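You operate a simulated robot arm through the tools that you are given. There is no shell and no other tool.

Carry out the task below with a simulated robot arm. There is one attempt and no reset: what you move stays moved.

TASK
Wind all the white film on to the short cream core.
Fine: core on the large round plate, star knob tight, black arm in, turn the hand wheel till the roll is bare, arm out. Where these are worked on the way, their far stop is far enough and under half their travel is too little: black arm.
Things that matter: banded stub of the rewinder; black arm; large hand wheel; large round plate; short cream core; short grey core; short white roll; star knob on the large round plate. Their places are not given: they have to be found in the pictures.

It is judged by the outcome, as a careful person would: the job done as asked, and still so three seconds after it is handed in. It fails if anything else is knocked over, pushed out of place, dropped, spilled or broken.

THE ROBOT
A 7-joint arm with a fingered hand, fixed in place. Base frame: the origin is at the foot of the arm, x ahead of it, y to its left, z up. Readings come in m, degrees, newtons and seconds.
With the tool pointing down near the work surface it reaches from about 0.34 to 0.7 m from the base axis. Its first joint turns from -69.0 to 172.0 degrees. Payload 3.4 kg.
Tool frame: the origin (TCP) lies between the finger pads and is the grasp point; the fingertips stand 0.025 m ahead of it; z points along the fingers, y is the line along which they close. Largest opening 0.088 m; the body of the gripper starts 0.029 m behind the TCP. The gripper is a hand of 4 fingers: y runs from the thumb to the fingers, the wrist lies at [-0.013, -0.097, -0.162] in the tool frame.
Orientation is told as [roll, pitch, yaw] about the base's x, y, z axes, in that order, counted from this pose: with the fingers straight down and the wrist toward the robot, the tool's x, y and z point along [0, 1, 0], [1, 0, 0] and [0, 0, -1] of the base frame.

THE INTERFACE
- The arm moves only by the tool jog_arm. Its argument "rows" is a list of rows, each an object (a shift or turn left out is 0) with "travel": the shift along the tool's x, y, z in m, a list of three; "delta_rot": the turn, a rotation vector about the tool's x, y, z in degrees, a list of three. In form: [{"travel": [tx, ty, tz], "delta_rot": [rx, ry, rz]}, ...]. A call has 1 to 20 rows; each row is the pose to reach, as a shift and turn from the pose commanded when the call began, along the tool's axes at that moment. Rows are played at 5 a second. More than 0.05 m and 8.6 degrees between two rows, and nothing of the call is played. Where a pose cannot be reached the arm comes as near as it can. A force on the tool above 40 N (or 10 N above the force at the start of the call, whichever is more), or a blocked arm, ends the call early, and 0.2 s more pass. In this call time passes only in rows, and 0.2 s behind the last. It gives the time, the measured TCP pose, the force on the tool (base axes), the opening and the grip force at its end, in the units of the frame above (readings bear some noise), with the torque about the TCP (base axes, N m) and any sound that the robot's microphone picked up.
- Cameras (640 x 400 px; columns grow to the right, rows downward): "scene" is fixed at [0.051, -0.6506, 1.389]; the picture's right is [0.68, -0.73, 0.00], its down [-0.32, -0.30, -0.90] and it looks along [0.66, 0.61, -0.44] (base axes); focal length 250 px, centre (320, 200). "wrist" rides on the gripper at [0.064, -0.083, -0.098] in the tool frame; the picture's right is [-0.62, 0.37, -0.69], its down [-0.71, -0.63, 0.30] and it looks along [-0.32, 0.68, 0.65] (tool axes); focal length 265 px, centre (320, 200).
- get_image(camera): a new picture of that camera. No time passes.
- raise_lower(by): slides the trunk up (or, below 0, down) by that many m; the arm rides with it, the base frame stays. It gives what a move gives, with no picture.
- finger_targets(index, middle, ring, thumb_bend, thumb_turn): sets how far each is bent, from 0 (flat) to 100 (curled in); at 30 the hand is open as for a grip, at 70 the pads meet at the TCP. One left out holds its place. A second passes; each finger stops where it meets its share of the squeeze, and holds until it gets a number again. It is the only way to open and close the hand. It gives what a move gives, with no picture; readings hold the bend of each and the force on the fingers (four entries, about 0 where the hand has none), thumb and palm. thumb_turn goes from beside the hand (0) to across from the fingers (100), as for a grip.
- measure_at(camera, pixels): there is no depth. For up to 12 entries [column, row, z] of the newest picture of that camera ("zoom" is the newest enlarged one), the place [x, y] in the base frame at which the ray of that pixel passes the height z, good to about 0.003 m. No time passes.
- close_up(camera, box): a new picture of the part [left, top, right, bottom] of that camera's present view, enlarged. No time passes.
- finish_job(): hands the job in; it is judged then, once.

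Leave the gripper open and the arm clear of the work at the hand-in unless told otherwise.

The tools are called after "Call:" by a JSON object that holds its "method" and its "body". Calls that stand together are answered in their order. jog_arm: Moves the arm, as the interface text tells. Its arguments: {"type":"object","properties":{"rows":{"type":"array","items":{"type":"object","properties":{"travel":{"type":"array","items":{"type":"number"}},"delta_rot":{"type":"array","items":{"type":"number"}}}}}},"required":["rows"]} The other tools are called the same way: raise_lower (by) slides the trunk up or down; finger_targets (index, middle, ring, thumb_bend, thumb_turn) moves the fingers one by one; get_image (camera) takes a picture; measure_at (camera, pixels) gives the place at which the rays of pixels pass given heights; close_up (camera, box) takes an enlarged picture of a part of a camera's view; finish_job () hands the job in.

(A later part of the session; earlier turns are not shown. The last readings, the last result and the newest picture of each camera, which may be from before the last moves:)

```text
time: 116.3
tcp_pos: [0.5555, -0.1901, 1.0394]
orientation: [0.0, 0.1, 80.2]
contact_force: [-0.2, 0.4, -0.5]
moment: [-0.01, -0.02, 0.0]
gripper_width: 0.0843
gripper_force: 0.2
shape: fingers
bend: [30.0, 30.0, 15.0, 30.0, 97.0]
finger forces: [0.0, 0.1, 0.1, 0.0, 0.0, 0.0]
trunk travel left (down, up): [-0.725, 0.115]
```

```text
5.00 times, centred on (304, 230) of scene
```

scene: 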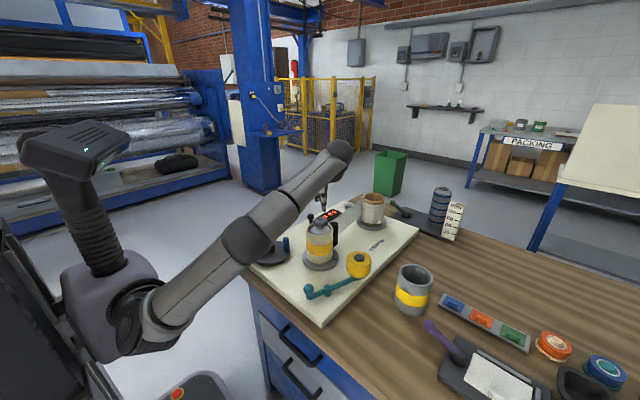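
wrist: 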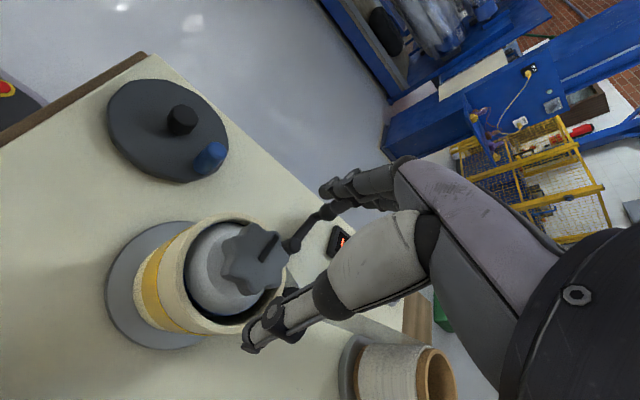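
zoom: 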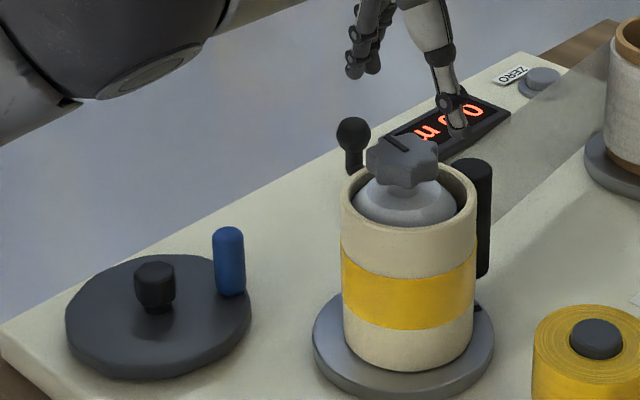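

I go down again to z about 0.999 at yaw 80, grip and turn 105 degrees clockwise to yaw -25.

Call:
{"method": "jog_arm", "body": {"rows": [{"travel": [0, 0, 0.02]}, {"travel": [0, 0, 0.0405]}]}}

Call:
{"method": "finger_targets", "body": {"index": 72, "middle": 72, "ring": 15, "thumb_bend": 72}}

Call:
{"method": "jog_arm", "body": {"rows": [{"delta_rot": [0, 0, 6]}, {"delta_rot": [0, 0, 12]}, {"delta_rot": [0, 0, 18]}, {"delta_rot": [0, 0, 24]}, {"delta_rot": [0, 0, 30]}, {"delta_rot": [0, 0, 36]}, {"delta_rot": [0, 0, 42]}, {"delta_rot": [0, 0, 48]}, {"delta_rot": [0, 0, 54]}]}}

Call:
{"method": "close_up", "body": {"camera": "scene", "box": [240, 190, 368, 270]}}

Call:
{"method": "jog_arm", "body": {"rows": [{"delta_rot": [0, 0, 6]}, {"delta_rot": [0, 0, 12]}, {"delta_rot": [0, 0, 18]}, {"delta_rot": [0, 0, 24]}, {"delta_rot": [0, 0, 30]}, {"delta_rot": [0, 0, 36]}, {"delta_rot": [0, 0, 42]}, {"delta_rot": [0, 0, 48]}]}}

Call:
{"method": "close_up", "body": {"camera": "scene", "box": [240, 190, 368, 270]}}

```text
time: 116.9
tcp_pos: [0.5552, -0.1896, 0.9966]
orientation: [0.0, 0.0, 80.1]
contact_force: [0.9, -0.5, 0.1]
moment: [-0.02, 0.0, 0.01]
gripper_width: 0.0846
gripper_force: 0.0
shape: fingers
bend: [30.0, 30.0, 15.0, 30.0, 97.0]
finger forces: [0.0, 0.1, 0.0, 0.1, 0.0, 0.1]
trunk travel left (down, up): [-0.725, 0.115]
```

```text
time: 117.9
tcp_pos: [0.556, -0.1882, 0.9974]
orientation: [0.0, 0.0, 80.2]
contact_force: [4.4, 6.3, -1.2]
moment: [0.16, -0.07, -0.03]
gripper_width: 0.0373
gripper_force: 16.9
shape: fingers
bend: [54.0, 60.0, 15.0, 53.0, 96.0]
finger forces: [10.5, 9.2, 0.0, 0.1, 13.2, 0.0]
trunk travel left (down, up): [-0.725, 0.115]
```

```text
time: 119.9
tcp_pos: [0.555, -0.1904, 0.9983]
orientation: [0.1, 0.0, 25.9]
contact_force: [4.7, -4.1, -3.7]
moment: [-0.04, -0.16, 0.07]
gripper_width: 0.0377
gripper_force: 16.3
shape: fingers
bend: [55.0, 60.0, 15.0, 53.0, 98.0]
finger forces: [8.5, 9.0, 0.0, 0.0, 15.3, 0.1]
trunk travel left (down, up): [-0.725, 0.115]
```

```text
5.00 times, centred on (304, 230) of scene
```

zoom: 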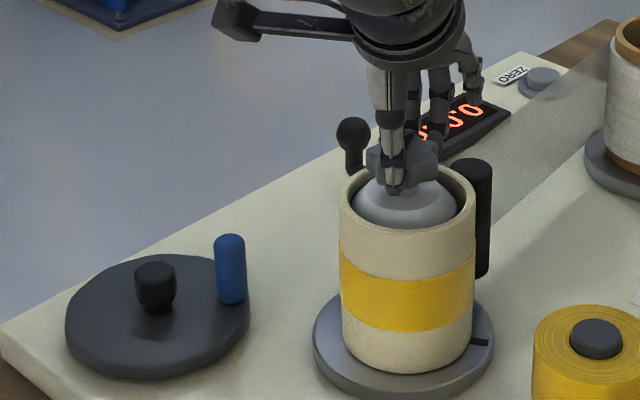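

```text
time: 121.7
tcp_pos: [0.555, -0.193, 0.9987]
orientation: [0.1, 0.1, -22.2]
contact_force: [-1.9, -12.9, -4.6]
moment: [-0.27, -0.12, 0.11]
gripper_width: 0.0374
gripper_force: 17.5
shape: fingers
bend: [56.0, 60.0, 15.0, 52.0, 100.0]
finger forces: [8.0, 11.2, 0.0, 0.0, 16.0, 0.0]
trunk travel left (down, up): [-0.725, 0.115]
```

```text
5.00 times, centred on (304, 230) of scene
```

zoom: 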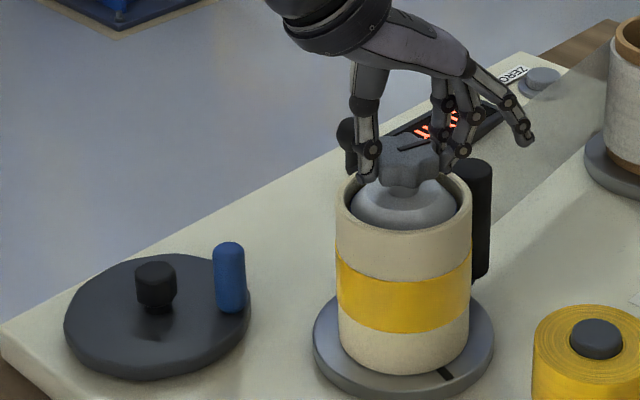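

The knob moved about 60 degrees more relative to the stub, then the spindle began to follow again with 0.11 N m. Total is now roughly 100-120 degrees. I release, wind back to yaw 80, and repeat the lift test on the core.

Call:
{"method": "finger_targets", "body": {"index": 15, "middle": 15, "ring": 15, "thumb_bend": 15}}

Call:
{"method": "jog_arm", "body": {"rows": [{"travel": [0, 0, -0.03]}, {"travel": [0, 0, -0.04], "delta_rot": [0, 0, -8]}, {"travel": [0, 0, -0.04], "delta_rot": [0, 0, -16]}, {"travel": [0, 0, -0.04], "delta_rot": [0, 0, -24]}, {"travel": [0, 0, -0.04], "delta_rot": [0, 0, -32]}, {"travel": [0, 0, -0.04], "delta_rot": [0, 0, -40]}, {"travel": [0, 0, -0.04], "delta_rot": [0, 0, -48]}, {"travel": [0, 0, -0.04], "delta_rot": [0, 0, -56]}, {"travel": [0, 0, -0.04], "delta_rot": [0, 0, -64]}, {"travel": [0, 0, -0.04], "delta_rot": [0, 0, -72]}, {"travel": [0, 0, -0.04], "delta_rot": [0, 0, -80]}, {"travel": [0, 0, -0.04], "delta_rot": [0, 0, -88]}, {"travel": [0, 0, -0.04], "delta_rot": [0, 0, -96]}, {"travel": [0, 0, -0.04], "delta_rot": [0, 0, -104]}]}}

Call:
{"method": "get_image", "body": {"camera": "wrist"}}

Call:
{"method": "close_up", "body": {"camera": "wrist", "box": [100, 190, 340, 340]}}

```text
time: 122.7
tcp_pos: [0.5544, -0.1889, 0.9982]
orientation: [-0.1, 0.0, -21.9]
contact_force: [0.7, -0.2, -0.9]
moment: [-0.02, 0.03, -0.02]
gripper_width: 0.1122
gripper_force: 0.1
shape: fingers
bend: [15.0, 15.0, 15.0, 15.0, 98.0]
finger forces: [0.1, 0.0, 0.0, 0.0, 0.0, 0.0]
trunk travel left (down, up): [-0.725, 0.115]
```

```text
time: 125.7
tcp_pos: [0.5561, -0.1883, 1.0386]
orientation: [0.0, 0.0, 82.2]
contact_force: [-0.4, 0.5, 0.4]
moment: [0.01, -0.01, -0.02]
gripper_width: 0.1122
gripper_force: 0.0
shape: fingers
bend: [15.0, 15.0, 15.0, 15.0, 98.0]
finger forces: [0.0, 0.0, 0.1, 0.1, 0.0, 0.0]
trunk travel left (down, up): [-0.725, 0.115]
```

```text
taken
```

wrist: 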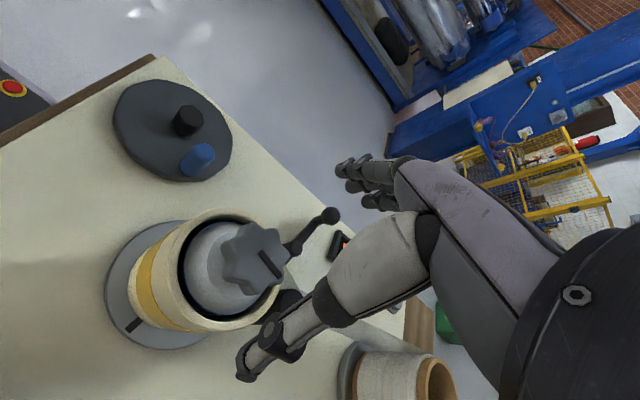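

```text
2.67 times, centred on (220, 265) of wrist
```

zoom: 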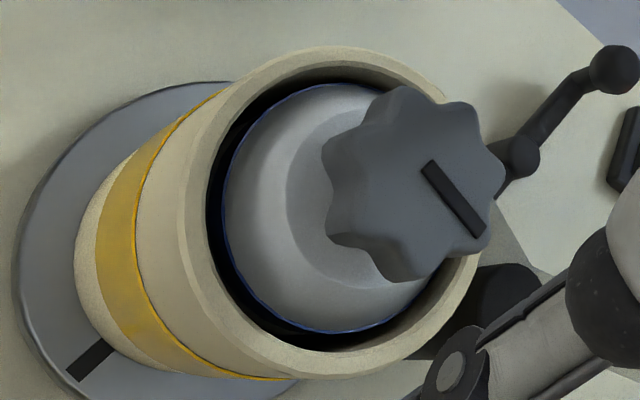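

The gap now looks even around the stub. I measure the marks (knob 261,252 to 279,277; plate 133.7,325), then do the lift test.

Call:
{"method": "measure_at", "body": {"camera": "wrist", "pixels": [[261.2, 251.9, 0.98], [279.2, 277.4, 0.98], [133.7, 325, 0.837]]}}

Call:
{"method": "jog_arm", "body": {"rows": [{"travel": [0, 0, 0.03]}, {"travel": [0, 0, 0.06]}, {"travel": [0, 0, 0.086]}]}}

Call:
{"method": "finger_targets", "body": {"index": 60, "middle": 60, "ring": 60, "thumb_bend": 60}}

Call:
{"method": "jog_arm", "body": {"rows": [{"travel": [0, 0, -0.002]}, {"travel": [0, 0, -0.004]}, {"travel": [0, 0, -0.006]}, {"travel": [0, 0, -0.008]}]}}

Call:
{"method": "close_up", "body": {"camera": "scene", "box": [272, 190, 384, 270]}}

```text
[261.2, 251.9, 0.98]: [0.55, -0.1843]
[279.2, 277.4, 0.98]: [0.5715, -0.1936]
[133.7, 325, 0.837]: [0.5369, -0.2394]
```

```text
time: 126.5
tcp_pos: [0.5547, -0.1891, 0.9546]
orientation: [-0.1, -0.1, 82.1]
contact_force: [0.6, 0.1, 1.1]
moment: [-0.08, 0.01, -0.01]
gripper_width: 0.113
gripper_force: 0.2
shape: fingers
bend: [15.0, 15.0, 15.0, 14.0, 97.0]
finger forces: [0.0, 0.0, 0.0, 0.0, 1.2, 0.1]
trunk travel left (down, up): [-0.725, 0.115]
```

```text
time: 127.5
tcp_pos: [0.5551, -0.1876, 0.9563]
orientation: [-0.2, 0.0, 82.0]
contact_force: [6.6, 0.6, 14.5]
moment: [-0.03, -0.09, -0.01]
gripper_width: 0.0843
gripper_force: 27.8
shape: fingers
bend: [32.0, 45.0, 52.0, 31.0, 96.0]
finger forces: [14.2, 8.0, 5.2, 0.1, 28.2, 0.0]
trunk travel left (down, up): [-0.725, 0.115]
```

```text
time: 128.5
tcp_pos: [0.5553, -0.1892, 0.9582]
orientation: [0.2, 0.0, 82.1]
contact_force: [2.1, 2.8, -7.0]
moment: [0.26, -0.09, 0.0]
gripper_width: 0.083
gripper_force: 24.6
shape: fingers
bend: [32.0, 45.0, 52.0, 33.0, 95.0]
finger forces: [14.2, 8.2, 4.5, 0.0, 22.2, 0.0]
trunk travel left (down, up): [-0.725, 0.115]
```

```text
5.00 times, centred on (328, 230) of scene
```

zoom: 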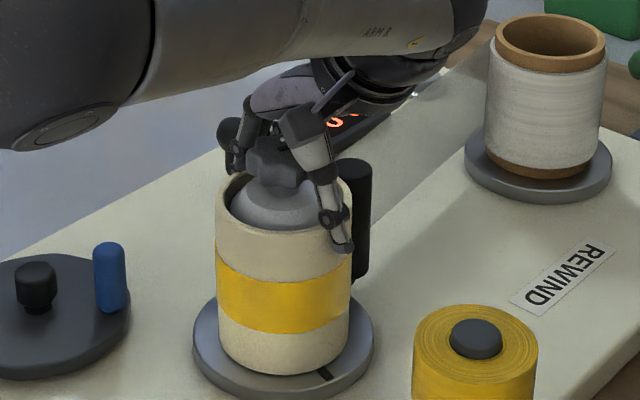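

Commanded 8 mm up: only about 2 mm of motion and the force went to -7 N. I lift a few millimetres more to be sure.

Call:
{"method": "jog_arm", "body": {"rows": [{"travel": [0, 0, -0.002]}, {"travel": [0, 0, -0.004]}, {"travel": [0, 0, -0.006]}]}}

Call:
{"method": "close_up", "body": {"camera": "scene", "box": [272, 190, 384, 270]}}

```text
time: 129.3
tcp_pos: [0.5565, -0.19, 0.963]
orientation: [0.2, 0.1, 82.1]
contact_force: [2.2, 1.1, -16.0]
moment: [0.0, 0.01, -0.06]
gripper_width: 0.0797
gripper_force: 20.7
shape: fingers
bend: [33.0, 46.0, 54.0, 35.0, 94.0]
finger forces: [10.8, 8.1, 4.7, 0.0, 18.3, 0.0]
trunk travel left (down, up): [-0.725, 0.115]
```

```text
5.00 times, centred on (328, 230) of scene
```

zoom: 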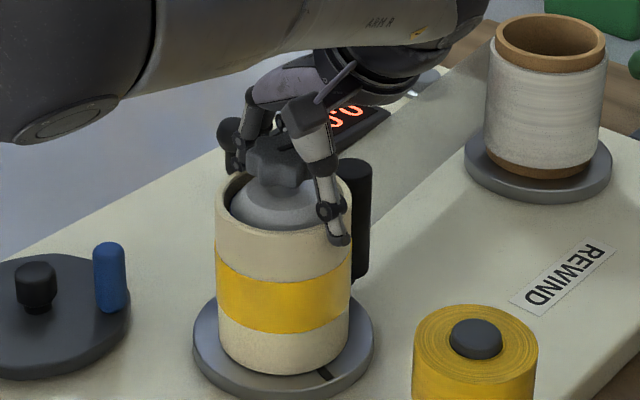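

The force rises to -16 N and the core does not move: it is clamped now. I ease down, let go and lift off.

Call:
{"method": "jog_arm", "body": {"rows": [{"travel": [0, 0, 0.005]}, {"travel": [0, 0, 0.008]}]}}

Call:
{"method": "finger_targets", "body": {"index": 15, "middle": 15, "ring": 15, "thumb_bend": 15}}

Call:
{"method": "jog_arm", "body": {"rows": [{"travel": [0, 0, -0.03]}, {"travel": [0, 0, -0.06]}, {"travel": [0, 0, -0.09]}]}}

Call:
{"method": "get_image", "body": {"camera": "wrist"}}

Call:
{"method": "close_up", "body": {"camera": "scene", "box": [272, 190, 384, 270]}}

```text
time: 129.9
tcp_pos: [0.5547, -0.1889, 0.9613]
orientation: [-0.5, -0.2, 81.8]
contact_force: [7.5, -3.4, 12.4]
moment: [-0.12, -0.01, -0.06]
gripper_width: 0.0799
gripper_force: 24.6
shape: fingers
bend: [33.0, 46.0, 54.0, 35.0, 95.0]
finger forces: [11.3, 7.8, 6.7, 0.0, 23.8, 0.0]
trunk travel left (down, up): [-0.725, 0.115]
```

```text
time: 130.9
tcp_pos: [0.554, -0.188, 0.958]
orientation: [0.1, 0.1, 82.1]
contact_force: [-0.4, 0.6, -0.8]
moment: [0.0, 0.04, 0.0]
gripper_width: 0.112
gripper_force: 0.1
shape: fingers
bend: [15.0, 15.0, 15.0, 15.0, 97.0]
finger forces: [0.0, 0.0, 0.0, 0.0, 0.0, 0.0]
trunk travel left (down, up): [-0.725, 0.115]
```

```text
time: 131.7
tcp_pos: [0.5536, -0.1905, 1.0498]
orientation: [0.1, 0.0, 82.1]
contact_force: [-0.7, -0.3, 0.4]
moment: [0.02, 0.02, 0.05]
gripper_width: 0.112
gripper_force: 0.2
shape: fingers
bend: [15.0, 15.0, 15.0, 15.0, 97.0]
finger forces: [0.0, 0.0, 0.1, 0.1, 0.1, 0.0]
trunk travel left (down, up): [-0.725, 0.115]
```

```text
taken
```

wrist: 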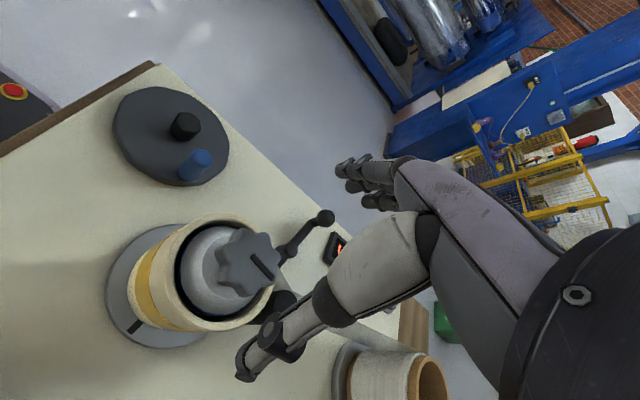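

```text
5.00 times, centred on (328, 230) of scene
```

zoom: 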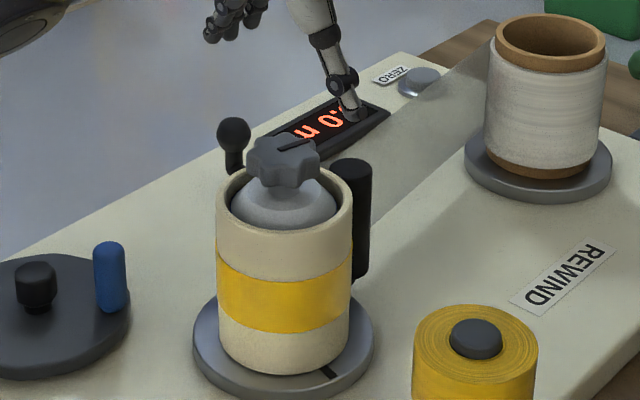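

Clamped. To be on the safe side I give the knob one more clockwise twist with the same high grip, checking whether it still moves relative to the plate (plate mark now zoom (328,375)).

Call:
{"method": "jog_arm", "body": {"rows": [{"travel": [0, 0, 0.025]}, {"travel": [0, 0, 0.052]}]}}

Call:
{"method": "finger_targets", "body": {"index": 74, "middle": 74, "ring": 15, "thumb_bend": 74}}

Call:
{"method": "jog_arm", "body": {"rows": [{"delta_rot": [0, 0, 6]}, {"delta_rot": [0, 0, 12]}, {"delta_rot": [0, 0, 18]}, {"delta_rot": [0, 0, 24]}, {"delta_rot": [0, 0, 30]}, {"delta_rot": [0, 0, 36]}, {"delta_rot": [0, 0, 42]}, {"delta_rot": [0, 0, 48]}, {"delta_rot": [0, 0, 54]}, {"delta_rot": [0, 0, 60]}]}}

Call:
{"method": "close_up", "body": {"camera": "scene", "box": [240, 190, 368, 270]}}

Call:
{"method": "get_image", "body": {"camera": "wrist"}}

```text
time: 132.3
tcp_pos: [0.5546, -0.1896, 0.9961]
orientation: [0.1, 0.0, 82.1]
contact_force: [0.0, 0.2, -0.4]
moment: [-0.02, -0.02, -0.05]
gripper_width: 0.1121
gripper_force: 0.1
shape: fingers
bend: [15.0, 15.0, 15.0, 15.0, 97.0]
finger forces: [0.1, 0.0, 0.1, 0.1, 0.0, 0.0]
trunk travel left (down, up): [-0.725, 0.115]
```

```text
time: 133.3
tcp_pos: [0.5543, -0.1883, 0.997]
orientation: [0.0, 0.0, 82.1]
contact_force: [3.4, 6.5, -2.4]
moment: [0.16, -0.07, 0.03]
gripper_width: 0.0374
gripper_force: 15.9
shape: fingers
bend: [54.0, 59.0, 15.0, 53.0, 97.0]
finger forces: [10.1, 9.1, 0.0, 0.0, 12.4, 0.1]
trunk travel left (down, up): [-0.725, 0.115]
```

```text
time: 135.5
tcp_pos: [0.5552, -0.1903, 0.9952]
orientation: [0.0, 0.0, 21.9]
contact_force: [4.3, -5.8, 4.0]
moment: [-0.07, -0.11, 0.08]
gripper_width: 0.0377
gripper_force: 17.3
shape: fingers
bend: [55.0, 59.0, 15.0, 53.0, 99.0]
finger forces: [8.6, 10.1, 0.1, 0.0, 15.4, 0.0]
trunk travel left (down, up): [-0.725, 0.115]
```

```text
5.00 times, centred on (304, 230) of scene
```

zoom: 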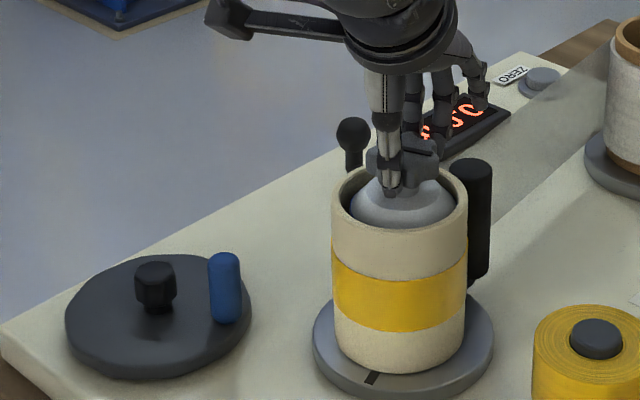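

```text
taken
```

wrist: 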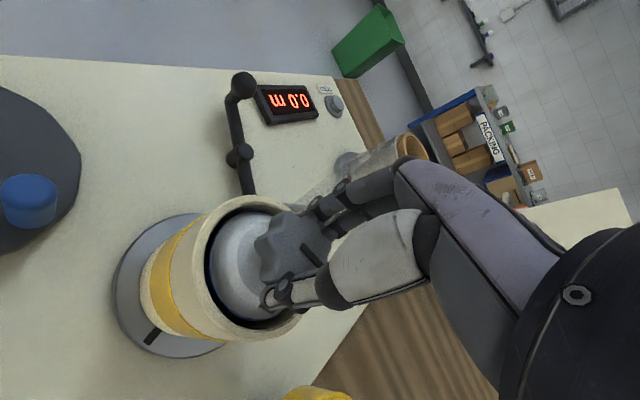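

The plate went along 52 of 60 degrees, so the knob is at its tight stop. I let go and head to the hand wheel.

Call:
{"method": "finger_targets", "body": {"index": 30, "middle": 30, "ring": 30, "thumb_bend": 30}}

Call:
{"method": "jog_arm", "body": {"rows": [{"travel": [0, 0, -0.04]}, {"travel": [0, 0, -0.08], "delta_rot": [0, 0, 8]}, {"travel": [0.03, -0.03, -0.1], "delta_rot": [0, 0, 15]}, {"travel": [0.06, -0.05, -0.1], "delta_rot": [0, 0, 22]}, {"travel": [0.09, -0.07, -0.1], "delta_rot": [0, 0, 22]}]}}

Call:
{"method": "get_image", "body": {"camera": "wrist"}}

Call:
{"method": "close_up", "body": {"camera": "scene", "box": [240, 190, 368, 270]}}

```text
time: 136.5
tcp_pos: [0.5559, -0.1895, 0.9963]
orientation: [0.0, 0.0, 22.1]
contact_force: [0.6, 0.3, -0.2]
moment: [0.0, -0.01, 0.02]
gripper_width: 0.0842
gripper_force: 0.0
shape: fingers
bend: [30.0, 30.0, 30.0, 30.0, 98.0]
finger forces: [0.0, 0.0, 0.0, 0.0, 0.0, 0.0]
trunk travel left (down, up): [-0.725, 0.115]
```

```text
time: 137.7
tcp_pos: [0.4929, -0.1521, 1.0808]
orientation: [0.8, 0.1, -0.3]
contact_force: [0.4, -0.7, -0.4]
moment: [0.02, 0.02, 0.0]
gripper_width: 0.0847
gripper_force: 0.0
shape: fingers
bend: [30.0, 30.0, 30.0, 30.0, 98.0]
finger forces: [0.0, 0.1, 0.0, 0.0, 0.0, 0.0]
out of reach, approached as far as the arm can: row 4, 5
trunk travel left (down, up): [-0.725, 0.115]
```

```text
taken
```

wrist: 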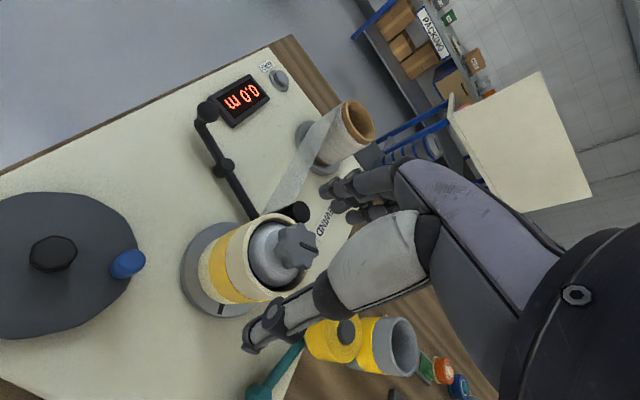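

```text
5.00 times, centred on (304, 230) of scene
```

zoom: 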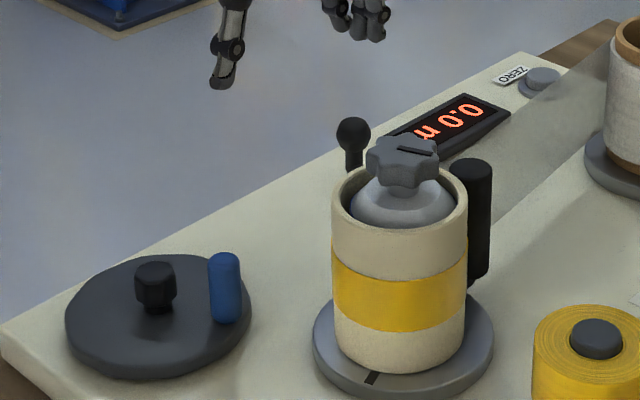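

The counter reads 0.0 m. I move clear of the core toward the wheel before lowering the trunk.

Call:
{"method": "jog_arm", "body": {"rows": [{"travel": [0.03, -0.02, -0.02]}, {"travel": [0.06, -0.045, -0.04]}, {"travel": [0.09, -0.07, -0.04]}]}}

Call:
{"method": "raise_lower", "body": {"by": -0.12}}

Call:
{"method": "get_image", "body": {"camera": "wrist"}}

Call:
{"method": "get_image", "body": {"camera": "scene"}}

```text
time: 138.5
tcp_pos: [0.5156, -0.0838, 1.0934]
orientation: [0.8, -0.1, -0.3]
contact_force: [0.1, -0.5, -0.1]
moment: [0.0, 0.03, 0.02]
gripper_width: 0.0847
gripper_force: 0.1
shape: fingers
bend: [30.0, 30.0, 30.0, 30.0, 98.0]
finger forces: [0.0, 0.0, 0.1, 0.1, 0.0, 0.0]
out of reach, approached as far as the arm can: row 1, 2, 3
trunk travel left (down, up): [-0.725, 0.115]
```

```text
time: 140.0
tcp_pos: [0.5149, -0.0839, 0.9737]
orientation: [0.7, -0.1, 0.1]
contact_force: [-0.1, -0.3, 0.7]
moment: [-0.02, 0.01, -0.01]
gripper_width: 0.0849
gripper_force: 0.0
shape: fingers
bend: [30.0, 30.0, 30.0, 30.0, 98.0]
finger forces: [0.1, 0.0, 0.0, 0.0, 0.0, 0.0]
trunk travel left (down, up): [-0.605, 0.235]
```

```text
taken
```

wrist: 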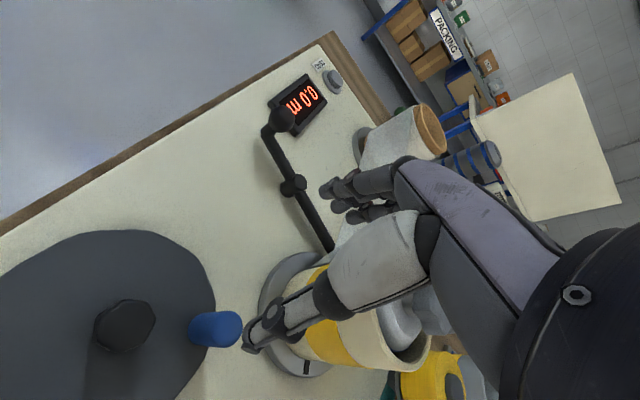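

```text
taken
```

scene: 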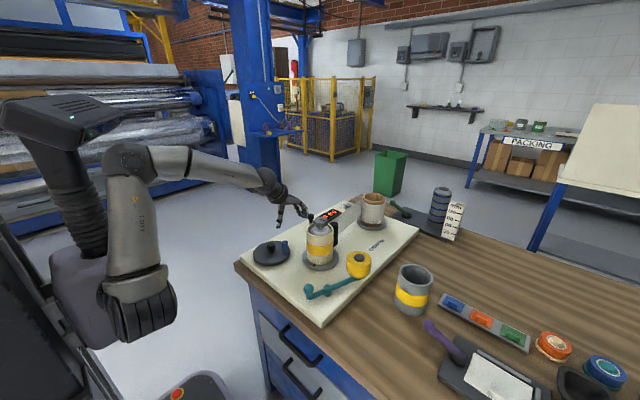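

Trunk is lowered; I check reachability with a move toward the wheel, rising slightly.

Call:
{"method": "jog_arm", "body": {"rows": [{"travel": [0.01, -0.02, -0.02]}, {"travel": [0.03, -0.06, -0.02]}]}}

Call:
{"method": "get_image", "body": {"camera": "wrist"}}

```text
time: 140.6
tcp_pos: [0.5193, -0.0588, 0.9742]
orientation: [0.9, 0.1, -0.2]
contact_force: [-0.2, 0.3, 0.2]
moment: [-0.02, 0.02, 0.01]
gripper_width: 0.0848
gripper_force: 0.0
shape: fingers
bend: [30.0, 30.0, 30.0, 30.0, 98.0]
finger forces: [0.0, 0.1, 0.1, 0.0, 0.1, 0.0]
out of reach, approached as far as the arm can: row 1, 2
trunk travel left (down, up): [-0.605, 0.235]
```

```text
taken
```

wrist: 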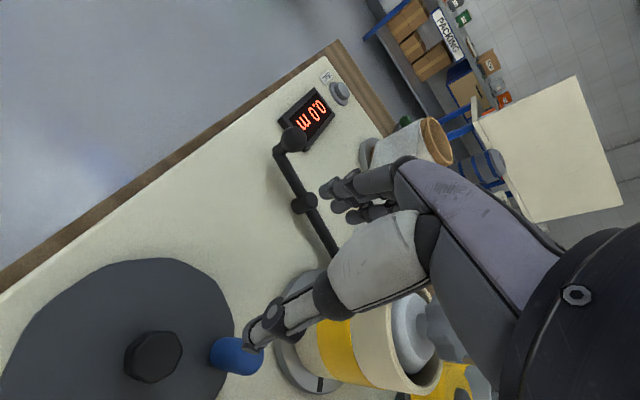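

The commanded pose has drifted beyond what this arm posture can reach. I move the command outward (+x) to find the reachable region again.

Call:
{"method": "jog_arm", "body": {"rows": [{"travel": [0, 0.05, -0.02]}, {"travel": [0, 0.1, -0.05]}, {"travel": [0, 0.15, -0.05]}]}}

```text
refused: row 1 steps farther than a row can; nothing moved
```

Call:
{"method": "jog_arm", "body": {"rows": [{"travel": [0, 0.04, -0.02]}, {"travel": [0, 0.08, -0.04]}, {"travel": [0, 0.12, -0.05]}]}}

```text
time: 141.4
tcp_pos: [0.6437, -0.0572, 1.0221]
orientation: [0.0, 0.3, 0.0]
contact_force: [0.2, -0.2, -0.6]
moment: [-0.01, 0.05, 0.0]
gripper_width: 0.0845
gripper_force: 0.2
shape: fingers
bend: [30.0, 30.0, 30.0, 30.0, 98.0]
finger forces: [0.1, 0.0, 0.1, 0.0, 0.0, 0.0]
trunk travel left (down, up): [-0.605, 0.235]
```

That reset works (TCP 0.6437,-0.0572,1.022). The elbow posture from the yaw-80 work limits retraction, so I swing through yaw -45 near the stub (as before) and come back.

Call:
{"method": "jog_arm", "body": {"rows": [{"travel": [-0.01, -0.01, -0.03], "delta_rot": [0, 0, 6]}, {"travel": [-0.035, -0.025, -0.04], "delta_rot": [0, 0, 13]}, {"travel": [-0.06, -0.042, -0.04], "delta_rot": [0, 0, 20]}, {"travel": [-0.085, -0.06, -0.04], "delta_rot": [0, 0, 27]}, {"travel": [-0.11, -0.075, -0.04], "delta_rot": [0, 0, 34]}, {"travel": [-0.113, -0.084, -0.04], "delta_rot": [0, 0, 41]}, {"travel": [-0.113, -0.084, -0.04], "delta_rot": [0, 0, 47]}]}}

Call:
{"method": "get_image", "body": {"camera": "scene"}}

```text
time: 143.0
tcp_pos: [0.5546, -0.1743, 1.0657]
orientation: [1.4, 0.5, -47.4]
contact_force: [-0.5, -1.0, 0.5]
moment: [0.03, 0.03, -0.01]
gripper_width: 0.0844
gripper_force: 0.0
shape: fingers
bend: [30.0, 30.0, 30.0, 30.0, 98.0]
finger forces: [0.0, 0.0, 0.0, 0.0, 0.0, 0.0]
trunk travel left (down, up): [-0.605, 0.235]
```

```text
taken
```

scene: 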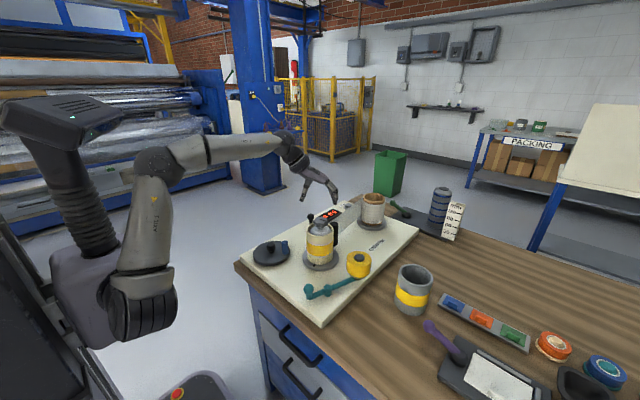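

Now from here toward the wheel, turning back to yaw 0.

Call:
{"method": "jog_arm", "body": {"rows": [{"travel": [-0.0037, -0.0292, 0], "delta_rot": [0, 0, -8]}, {"travel": [-0.0074, -0.0584, 0], "delta_rot": [0, 0, -16]}, {"travel": [-0.0111, -0.0876, 0], "delta_rot": [0, 0, -24]}, {"travel": [-0.0148, -0.1168, 0], "delta_rot": [0, 0, -32]}, {"travel": [-0.0185, -0.146, 0], "delta_rot": [0, 0, -40]}, {"travel": [-0.0222, -0.1753, 0], "delta_rot": [0, 0, -47]}]}}

Call:
{"method": "get_image", "body": {"camera": "wrist"}}

Call:
{"method": "get_image", "body": {"camera": "scene"}}

```text
time: 144.4
tcp_pos: [0.5329, -0.0764, 1.0607]
orientation: [0.7, 0.0, 0.1]
contact_force: [0.3, -0.4, -0.4]
moment: [-0.05, 0.01, 0.0]
gripper_width: 0.0848
gripper_force: 0.2
shape: fingers
bend: [30.0, 30.0, 30.0, 30.0, 98.0]
finger forces: [0.1, 0.1, 0.0, 0.0, 0.0, 0.1]
out of reach, approached as far as the arm can: row 2, 3, 4, 5, 6
trunk travel left (down, up): [-0.605, 0.235]
```

```text
taken
```

wrist: 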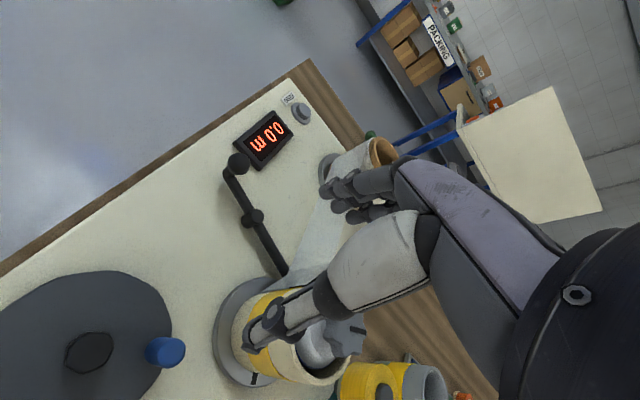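

```text
taken
```

scene: 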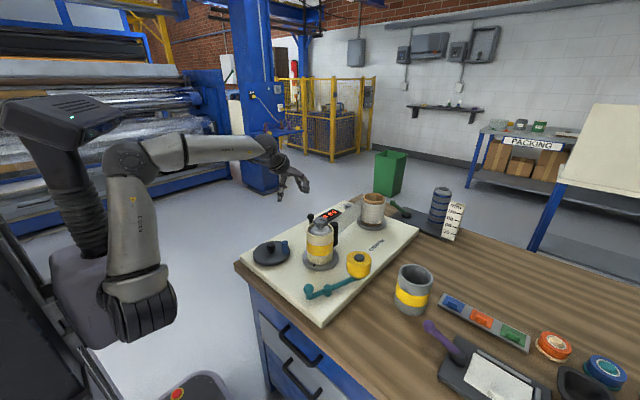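

Still limited on this path. I repeat the earlier successful route: first out to about (0.66,-0.03), then straight back along x.

Call:
{"method": "jog_arm", "body": {"rows": [{"travel": [0.015, 0.04, 0.0]}, {"travel": [0.03, 0.08, 0.0]}, {"travel": [0.045, 0.12, 0.02]}, {"travel": [0.046, 0.14, 0.04]}]}}

Call:
{"method": "jog_arm", "body": {"rows": [{"travel": [0, -0.04, -0.02]}, {"travel": [-0.003, -0.08, -0.04]}, {"travel": [-0.006, -0.12, -0.04]}, {"travel": [-0.009, -0.16, -0.04]}, {"travel": [-0.012, -0.2, -0.04]}, {"travel": [-0.015, -0.24, -0.04]}]}}

```text
time: 145.4
tcp_pos: [0.6715, -0.0291, 1.0199]
orientation: [0.0, 0.0, 0.0]
contact_force: [-0.5, -0.2, 0.4]
moment: [0.03, -0.01, 0.02]
gripper_width: 0.0845
gripper_force: 0.1
shape: fingers
bend: [30.0, 30.0, 30.0, 30.0, 98.0]
finger forces: [0.1, 0.0, 0.0, 0.0, 0.0, 0.0]
trunk travel left (down, up): [-0.605, 0.235]
```

```text
time: 146.8
tcp_pos: [0.4295, -0.0409, 1.064]
orientation: [0.1, -0.2, 0.0]
contact_force: [0.0, -0.5, -0.1]
moment: [-0.02, -0.01, -0.01]
gripper_width: 0.0846
gripper_force: 0.1
shape: fingers
bend: [30.0, 30.0, 30.0, 30.0, 98.0]
finger forces: [0.0, 0.0, 0.0, 0.1, 0.0, 0.0]
trunk travel left (down, up): [-0.605, 0.235]
```

Reached (0.43,-0.041). I lower the trunk the remaining 0.05 m and measure the blue knob.

Call:
{"method": "raise_lower", "body": {"by": -0.05}}

Call:
{"method": "get_image", "body": {"camera": "wrist"}}

Call:
{"method": "close_up", "body": {"camera": "scene", "box": [240, 210, 320, 270]}}

```text
time: 147.7
tcp_pos: [0.4292, -0.0398, 1.0134]
orientation: [0.1, -0.1, 0.1]
contact_force: [0.1, 0.9, -0.5]
moment: [0.03, -0.01, -0.01]
gripper_width: 0.0846
gripper_force: 0.0
shape: fingers
bend: [30.0, 30.0, 30.0, 30.0, 98.0]
finger forces: [0.0, 0.0, 0.1, 0.0, 0.0, 0.0]
trunk travel left (down, up): [-0.555, 0.285]
```

```text
taken
```

wrist: 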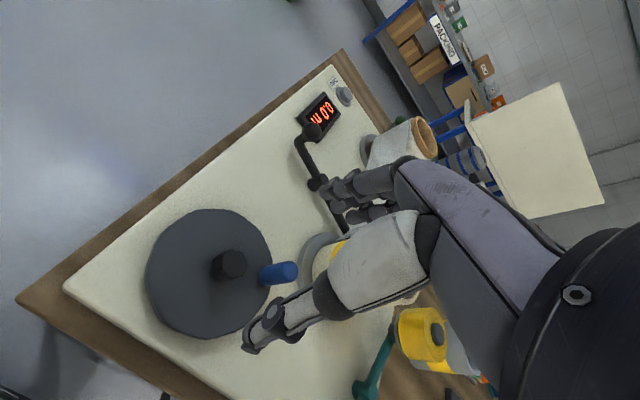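

```text
6.67 times, centred on (280, 240) of scene
```

zoom: 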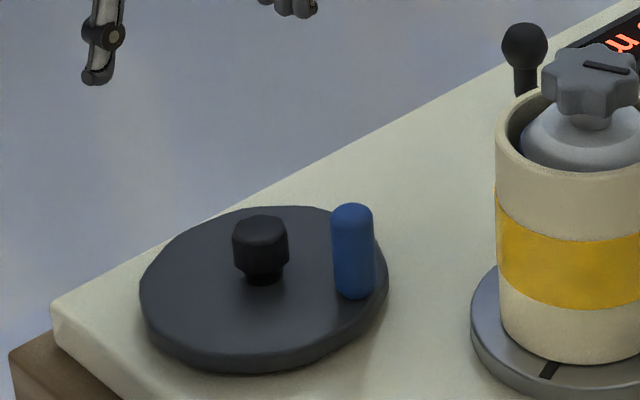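

I measure: scene (284.8,242) and wrist (290,271) at knob-top height.

Call:
{"method": "measure_at", "body": {"camera": "scene", "pixels": [[284.8, 242, 0.893]]}}

Call:
{"method": "measure_at", "body": {"camera": "wrist", "pixels": [[289, 271, 0.893], [235, 262, 0.875]]}}

```text
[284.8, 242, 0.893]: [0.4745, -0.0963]
```

```text
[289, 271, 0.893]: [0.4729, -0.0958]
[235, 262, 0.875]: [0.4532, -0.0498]
```

Knob at (0.474,-0.096), angle about -66 degrees. Pinching failed because the knob rolls in the fingers; pushing worked. I will make a compact "pin": index and thumb pressed together, middle and ring curled away, and push the knob around from behind. I form that hand shape in the air and look.

Call:
{"method": "finger_targets", "body": {"index": 76, "middle": 100, "ring": 100, "thumb_bend": 74}}

Call:
{"method": "get_image", "body": {"camera": "wrist"}}

Call:
{"method": "close_up", "body": {"camera": "scene", "box": [230, 170, 310, 250]}}

```text
time: 148.7
tcp_pos: [0.4289, -0.0403, 1.0132]
orientation: [0.0, 0.0, 0.1]
contact_force: [0.8, -0.8, -0.6]
moment: [0.0, 0.0, 0.0]
gripper_width: 0.0002
gripper_force: 0.1
shape: fingers
bend: [75.0, 100.0, 100.0, 72.0, 97.0]
finger forces: [0.0, 0.0, 0.0, 0.1, 0.0, 0.1]
trunk travel left (down, up): [-0.555, 0.285]
```

```text
taken
```

wrist: 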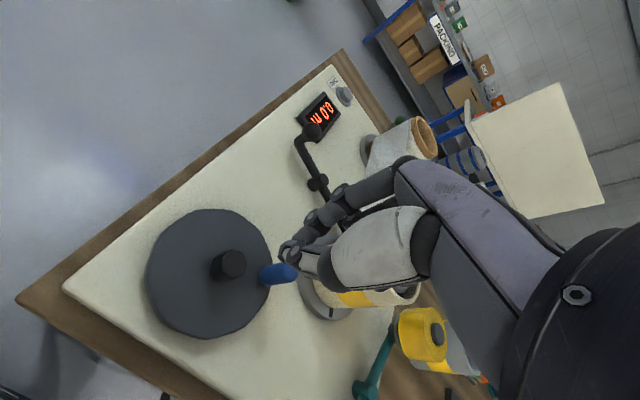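

```text
5.00 times, centred on (270, 210) of scene
```

zoom: 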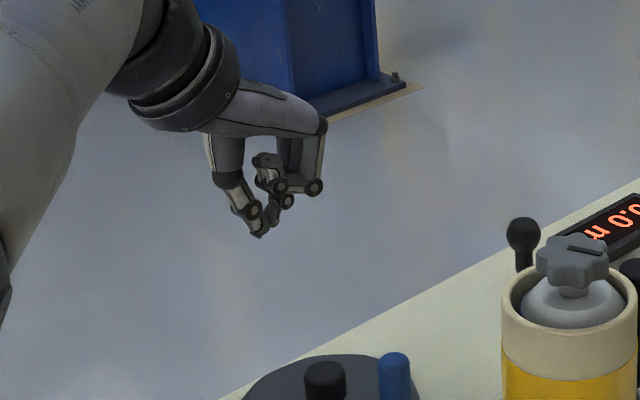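

The index-thumb V is too sloped to push well. A single, nearly vertical index finger (bend 46) with middle and ring curled and the thumb folded back out of the way should be a better pin. I form that and check its location.

Call:
{"method": "finger_targets", "body": {"index": 46, "middle": 100, "ring": 100, "thumb_bend": 10}}

Call:
{"method": "get_image", "body": {"camera": "wrist"}}

Call:
{"method": "close_up", "body": {"camera": "scene", "box": [230, 170, 310, 250]}}

```text
time: 149.7
tcp_pos: [0.43, -0.0392, 1.014]
orientation: [0.0, 0.0, 0.1]
contact_force: [0.1, 0.1, 0.7]
moment: [-0.01, 0.01, -0.05]
gripper_width: 0.0802
gripper_force: 0.1
shape: fingers
bend: [46.0, 100.0, 100.0, 10.0, 97.0]
finger forces: [0.1, 0.0, 0.1, 0.0, 0.1, 0.1]
trunk travel left (down, up): [-0.555, 0.285]
```

```text
taken
```

wrist: 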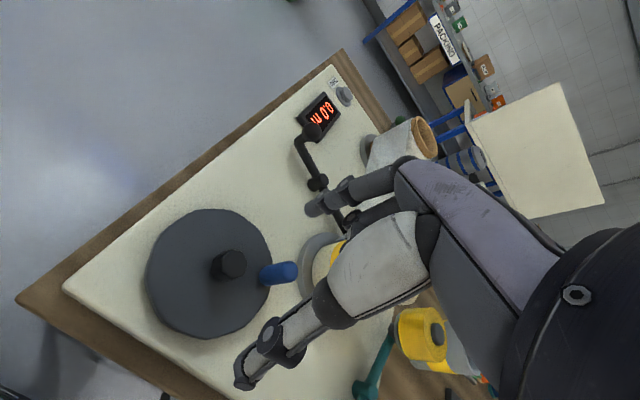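

```text
5.00 times, centred on (270, 210) of scene
```

zoom: 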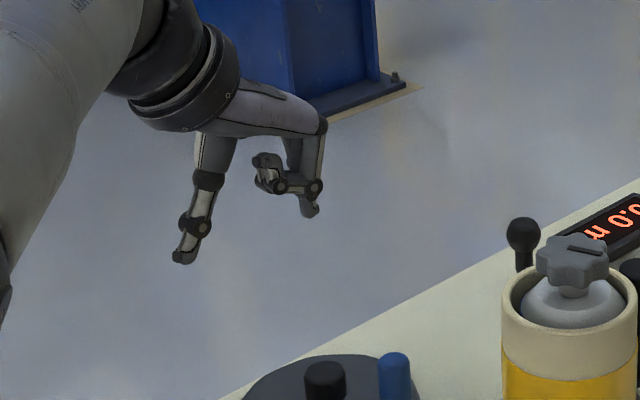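

The index pin and thumb pin both leave bulky parts low. A better idea: a loose cage (knob between thumb and fingers, tips just above the hub) with the hand yaw following the wheel, so a flat face always pushes. For that I need the yaw range here; I open the cage to a bend of about 52 and test turning to yaw +75 above the wheel.

Call:
{"method": "finger_targets", "body": {"index": 54, "middle": 54, "ring": 54, "thumb_bend": 54}}

Call:
{"method": "jog_arm", "body": {"rows": [{"travel": [-0.002, 0.005, 0], "delta_rot": [0, 0, -8]}, {"travel": [-0.004, 0.01, 0], "delta_rot": [0, 0, -16]}, {"travel": [-0.006, 0.015, 0], "delta_rot": [0, 0, -24]}, {"travel": [-0.008, 0.02, 0], "delta_rot": [0, 0, -32]}, {"travel": [-0.008, 0.022, 0], "delta_rot": [0, 0, -40]}, {"travel": [-0.008, 0.022, 0], "delta_rot": [0, 0, -48]}, {"travel": [-0.008, 0.022, 0], "delta_rot": [0, 0, -56]}, {"travel": [-0.008, 0.022, 0], "delta_rot": [0, 0, -64]}, {"travel": [-0.008, 0.022, 0], "delta_rot": [0, 0, -72]}]}}

Call:
{"method": "get_image", "body": {"camera": "scene"}}

Call:
{"method": "get_image", "body": {"camera": "wrist"}}

```text
time: 150.7
tcp_pos: [0.4307, -0.0396, 1.014]
orientation: [0.0, -0.1, 0.1]
contact_force: [-0.2, 0.6, -0.1]
moment: [-0.02, 0.0, -0.02]
gripper_width: 0.0337
gripper_force: 0.1
shape: fingers
bend: [54.0, 54.0, 54.0, 54.0, 97.0]
finger forces: [0.0, 0.0, 0.0, 0.0, 0.0, 0.0]
trunk travel left (down, up): [-0.555, 0.285]
```

```text
time: 152.7
tcp_pos: [0.452, -0.0475, 1.0141]
orientation: [-0.1, -0.1, 72.2]
contact_force: [-0.3, -0.2, 0.0]
moment: [-0.02, 0.02, -0.03]
gripper_width: 0.0335
gripper_force: 0.1
shape: fingers
bend: [54.0, 54.0, 54.0, 54.0, 97.0]
finger forces: [0.1, 0.0, 0.1, 0.0, 0.0, 0.0]
trunk travel left (down, up): [-0.555, 0.285]
```

```text
taken
```

scene: 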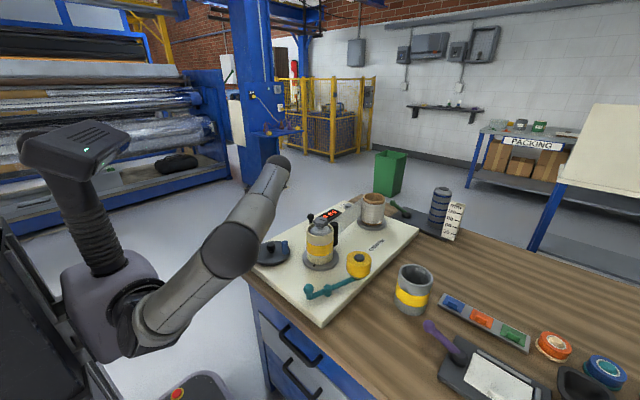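

```text
taken
```

wrist: 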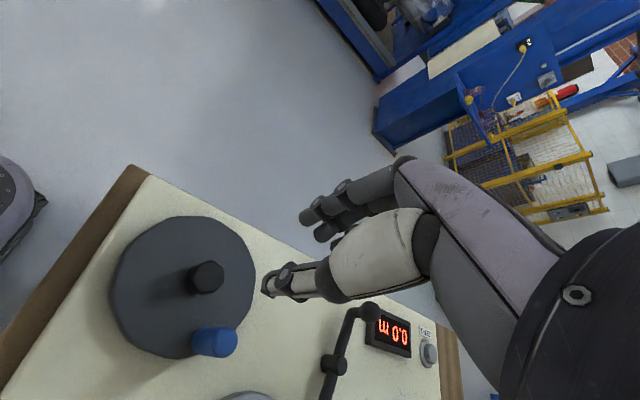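

Yaw 72 is reachable but the elbow swings low toward the table edge. I prefer a window from about +40 to -45; I test that.

Call:
{"method": "jog_arm", "body": {"rows": [{"delta_rot": [0, 0, 8]}, {"delta_rot": [0, 0, 16]}, {"delta_rot": [0, 0, 24]}, {"delta_rot": [0, 0, 32]}]}}

Call:
{"method": "get_image", "body": {"camera": "scene"}}

Call:
{"method": "jog_arm", "body": {"rows": [{"delta_rot": [0, 0, 8.5]}, {"delta_rot": [0, 0, 17]}, {"delta_rot": [0, 0, 25.5]}, {"delta_rot": [0, 0, 34]}, {"delta_rot": [0, 0, 42.5]}, {"delta_rot": [0, 0, 51]}, {"delta_rot": [0, 0, 59.5]}, {"delta_rot": [0, 0, 68]}, {"delta_rot": [0, 0, 76.5]}, {"delta_rot": [0, 0, 85]}]}}

Call:
{"method": "get_image", "body": {"camera": "scene"}}

```text
time: 153.7
tcp_pos: [0.4506, -0.0478, 1.0132]
orientation: [0.0, -0.1, 39.9]
contact_force: [-1.0, -0.6, -0.1]
moment: [-0.03, 0.0, 0.01]
gripper_width: 0.0332
gripper_force: 0.0
shape: fingers
bend: [54.0, 54.0, 54.0, 54.0, 97.0]
finger forces: [0.0, 0.0, 0.0, 0.1, 0.0, 0.0]
trunk travel left (down, up): [-0.555, 0.285]
```

```text
taken
```

scene: 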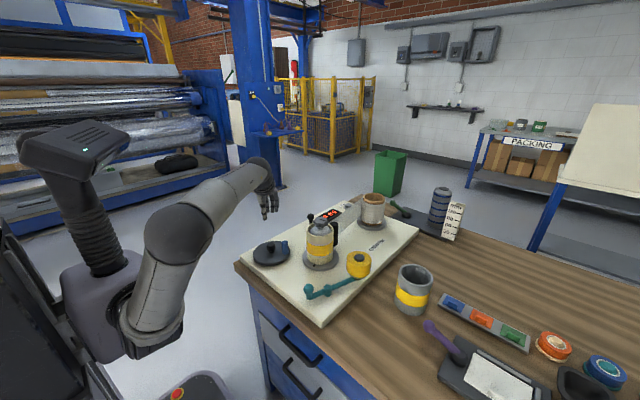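

```text
time: 155.9
tcp_pos: [0.4521, -0.0476, 1.0146]
orientation: [0.1, -0.1, -45.1]
contact_force: [0.1, 0.0, -0.9]
moment: [0.01, 0.0, -0.03]
gripper_width: 0.0334
gripper_force: 0.1
shape: fingers
bend: [54.0, 54.0, 54.0, 54.0, 97.0]
finger forces: [0.0, 0.0, 0.1, 0.0, 0.0, 0.0]
trunk travel left (down, up): [-0.555, 0.285]
```

```text
taken
```

scene: 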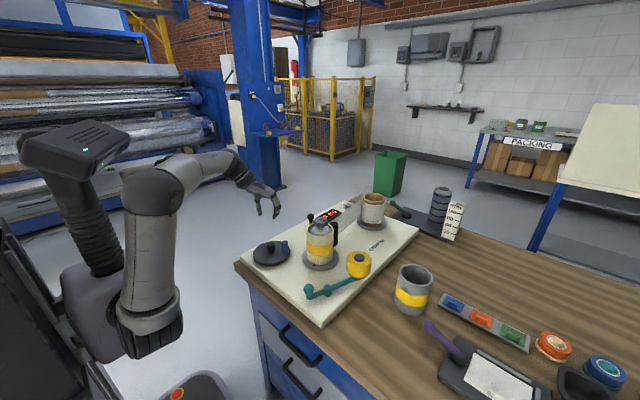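

Both ends are reachable with the elbow well away from the table. The knob is at angle -66; I move over it (0.4734,-0.0955) with yaw 10, and lower the trunk by 0.06 m to check alignment before going around it.

Call:
{"method": "jog_arm", "body": {"rows": [{"travel": [-0.003, 0.007, 0], "delta_rot": [0, 0, -8]}, {"travel": [-0.006, 0.014, 0], "delta_rot": [0, 0, -16]}, {"travel": [-0.009, 0.021, 0], "delta_rot": [0, 0, -24]}, {"travel": [-0.012, 0.028, 0], "delta_rot": [0, 0, -32]}, {"travel": [-0.014, 0.035, 0], "delta_rot": [0, 0, -40]}, {"travel": [-0.016, 0.042, 0], "delta_rot": [0, 0, -48]}, {"travel": [-0.0188, 0.0489, 0], "delta_rot": [0, 0, -55]}]}}

Call:
{"method": "raise_lower", "body": {"by": -0.06}}

Call:
{"method": "get_image", "body": {"camera": "wrist"}}

Call:
{"method": "close_up", "body": {"camera": "scene", "box": [240, 200, 320, 270]}}

```text
time: 157.5
tcp_pos: [0.4732, -0.0965, 1.0138]
orientation: [0.0, 0.0, 10.2]
contact_force: [0.2, 0.4, 0.0]
moment: [0.02, 0.03, 0.01]
gripper_width: 0.0333
gripper_force: 0.1
shape: fingers
bend: [54.0, 54.0, 54.0, 54.0, 97.0]
finger forces: [0.1, 0.0, 0.1, 0.0, 0.0, 0.0]
trunk travel left (down, up): [-0.555, 0.285]
```

```text
time: 158.5
tcp_pos: [0.4724, -0.0948, 0.9557]
orientation: [0.0, 0.0, 10.0]
contact_force: [-0.6, 0.3, -0.2]
moment: [0.0, -0.01, 0.0]
gripper_width: 0.0334
gripper_force: 0.1
shape: fingers
bend: [54.0, 54.0, 54.0, 54.0, 97.0]
finger forces: [0.0, 0.0, 0.0, 0.0, 0.0, 0.0]
trunk travel left (down, up): [-0.495, 0.345]
```

```text
taken
```

wrist: 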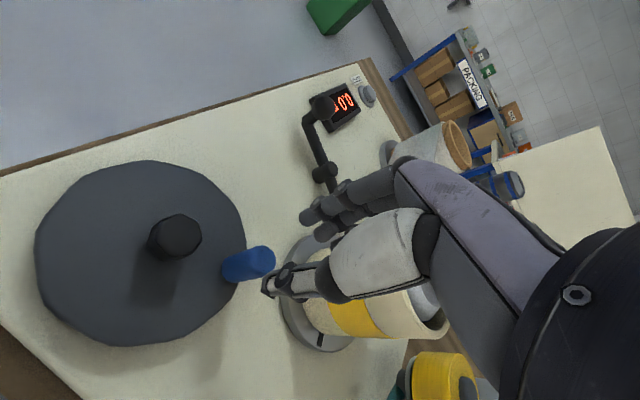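

```text
5.71 times, centred on (280, 235) of scene
```

zoom: 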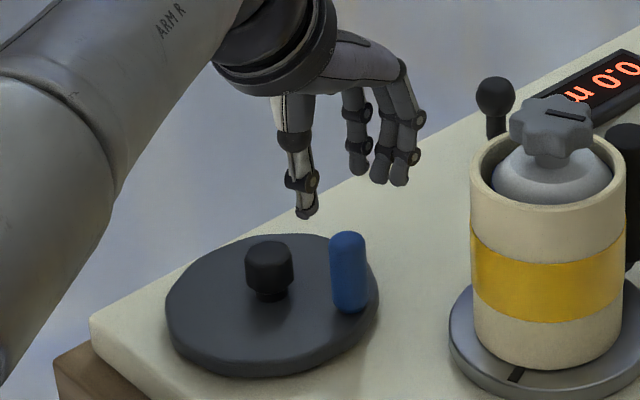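

Thumb and fingers straddle the knob. I lower the trunk 0.053 m more (TCP about 0.903).

Call:
{"method": "raise_lower", "body": {"by": -0.053}}

Call:
{"method": "get_image", "body": {"camera": "wrist"}}

Call:
{"method": "close_up", "body": {"camera": "scene", "box": [240, 200, 320, 270]}}

```text
time: 159.4
tcp_pos: [0.4722, -0.095, 0.9015]
orientation: [0.1, 0.0, 10.1]
contact_force: [-0.3, -0.3, -0.7]
moment: [0.0, 0.02, 0.01]
gripper_width: 0.0335
gripper_force: 0.0
shape: fingers
bend: [54.0, 54.0, 54.0, 54.0, 97.0]
finger forces: [0.0, 0.1, 0.0, 0.0, 0.1, 0.0]
trunk travel left (down, up): [-0.442, 0.398]
```

```text
taken
```

wrist: 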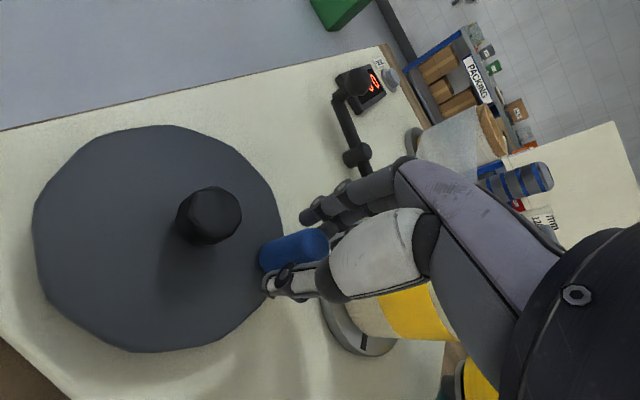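

```text
5.71 times, centred on (280, 235) of scene
```

zoom: 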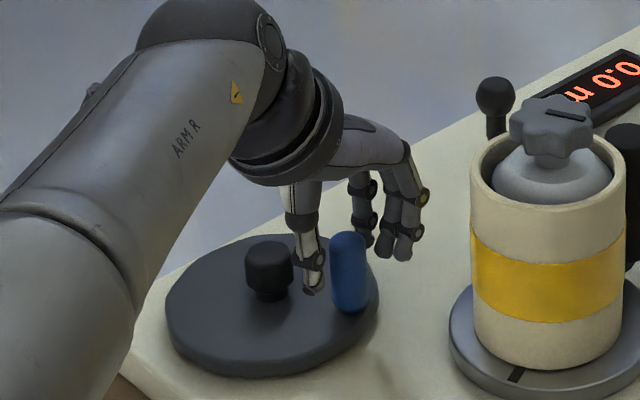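

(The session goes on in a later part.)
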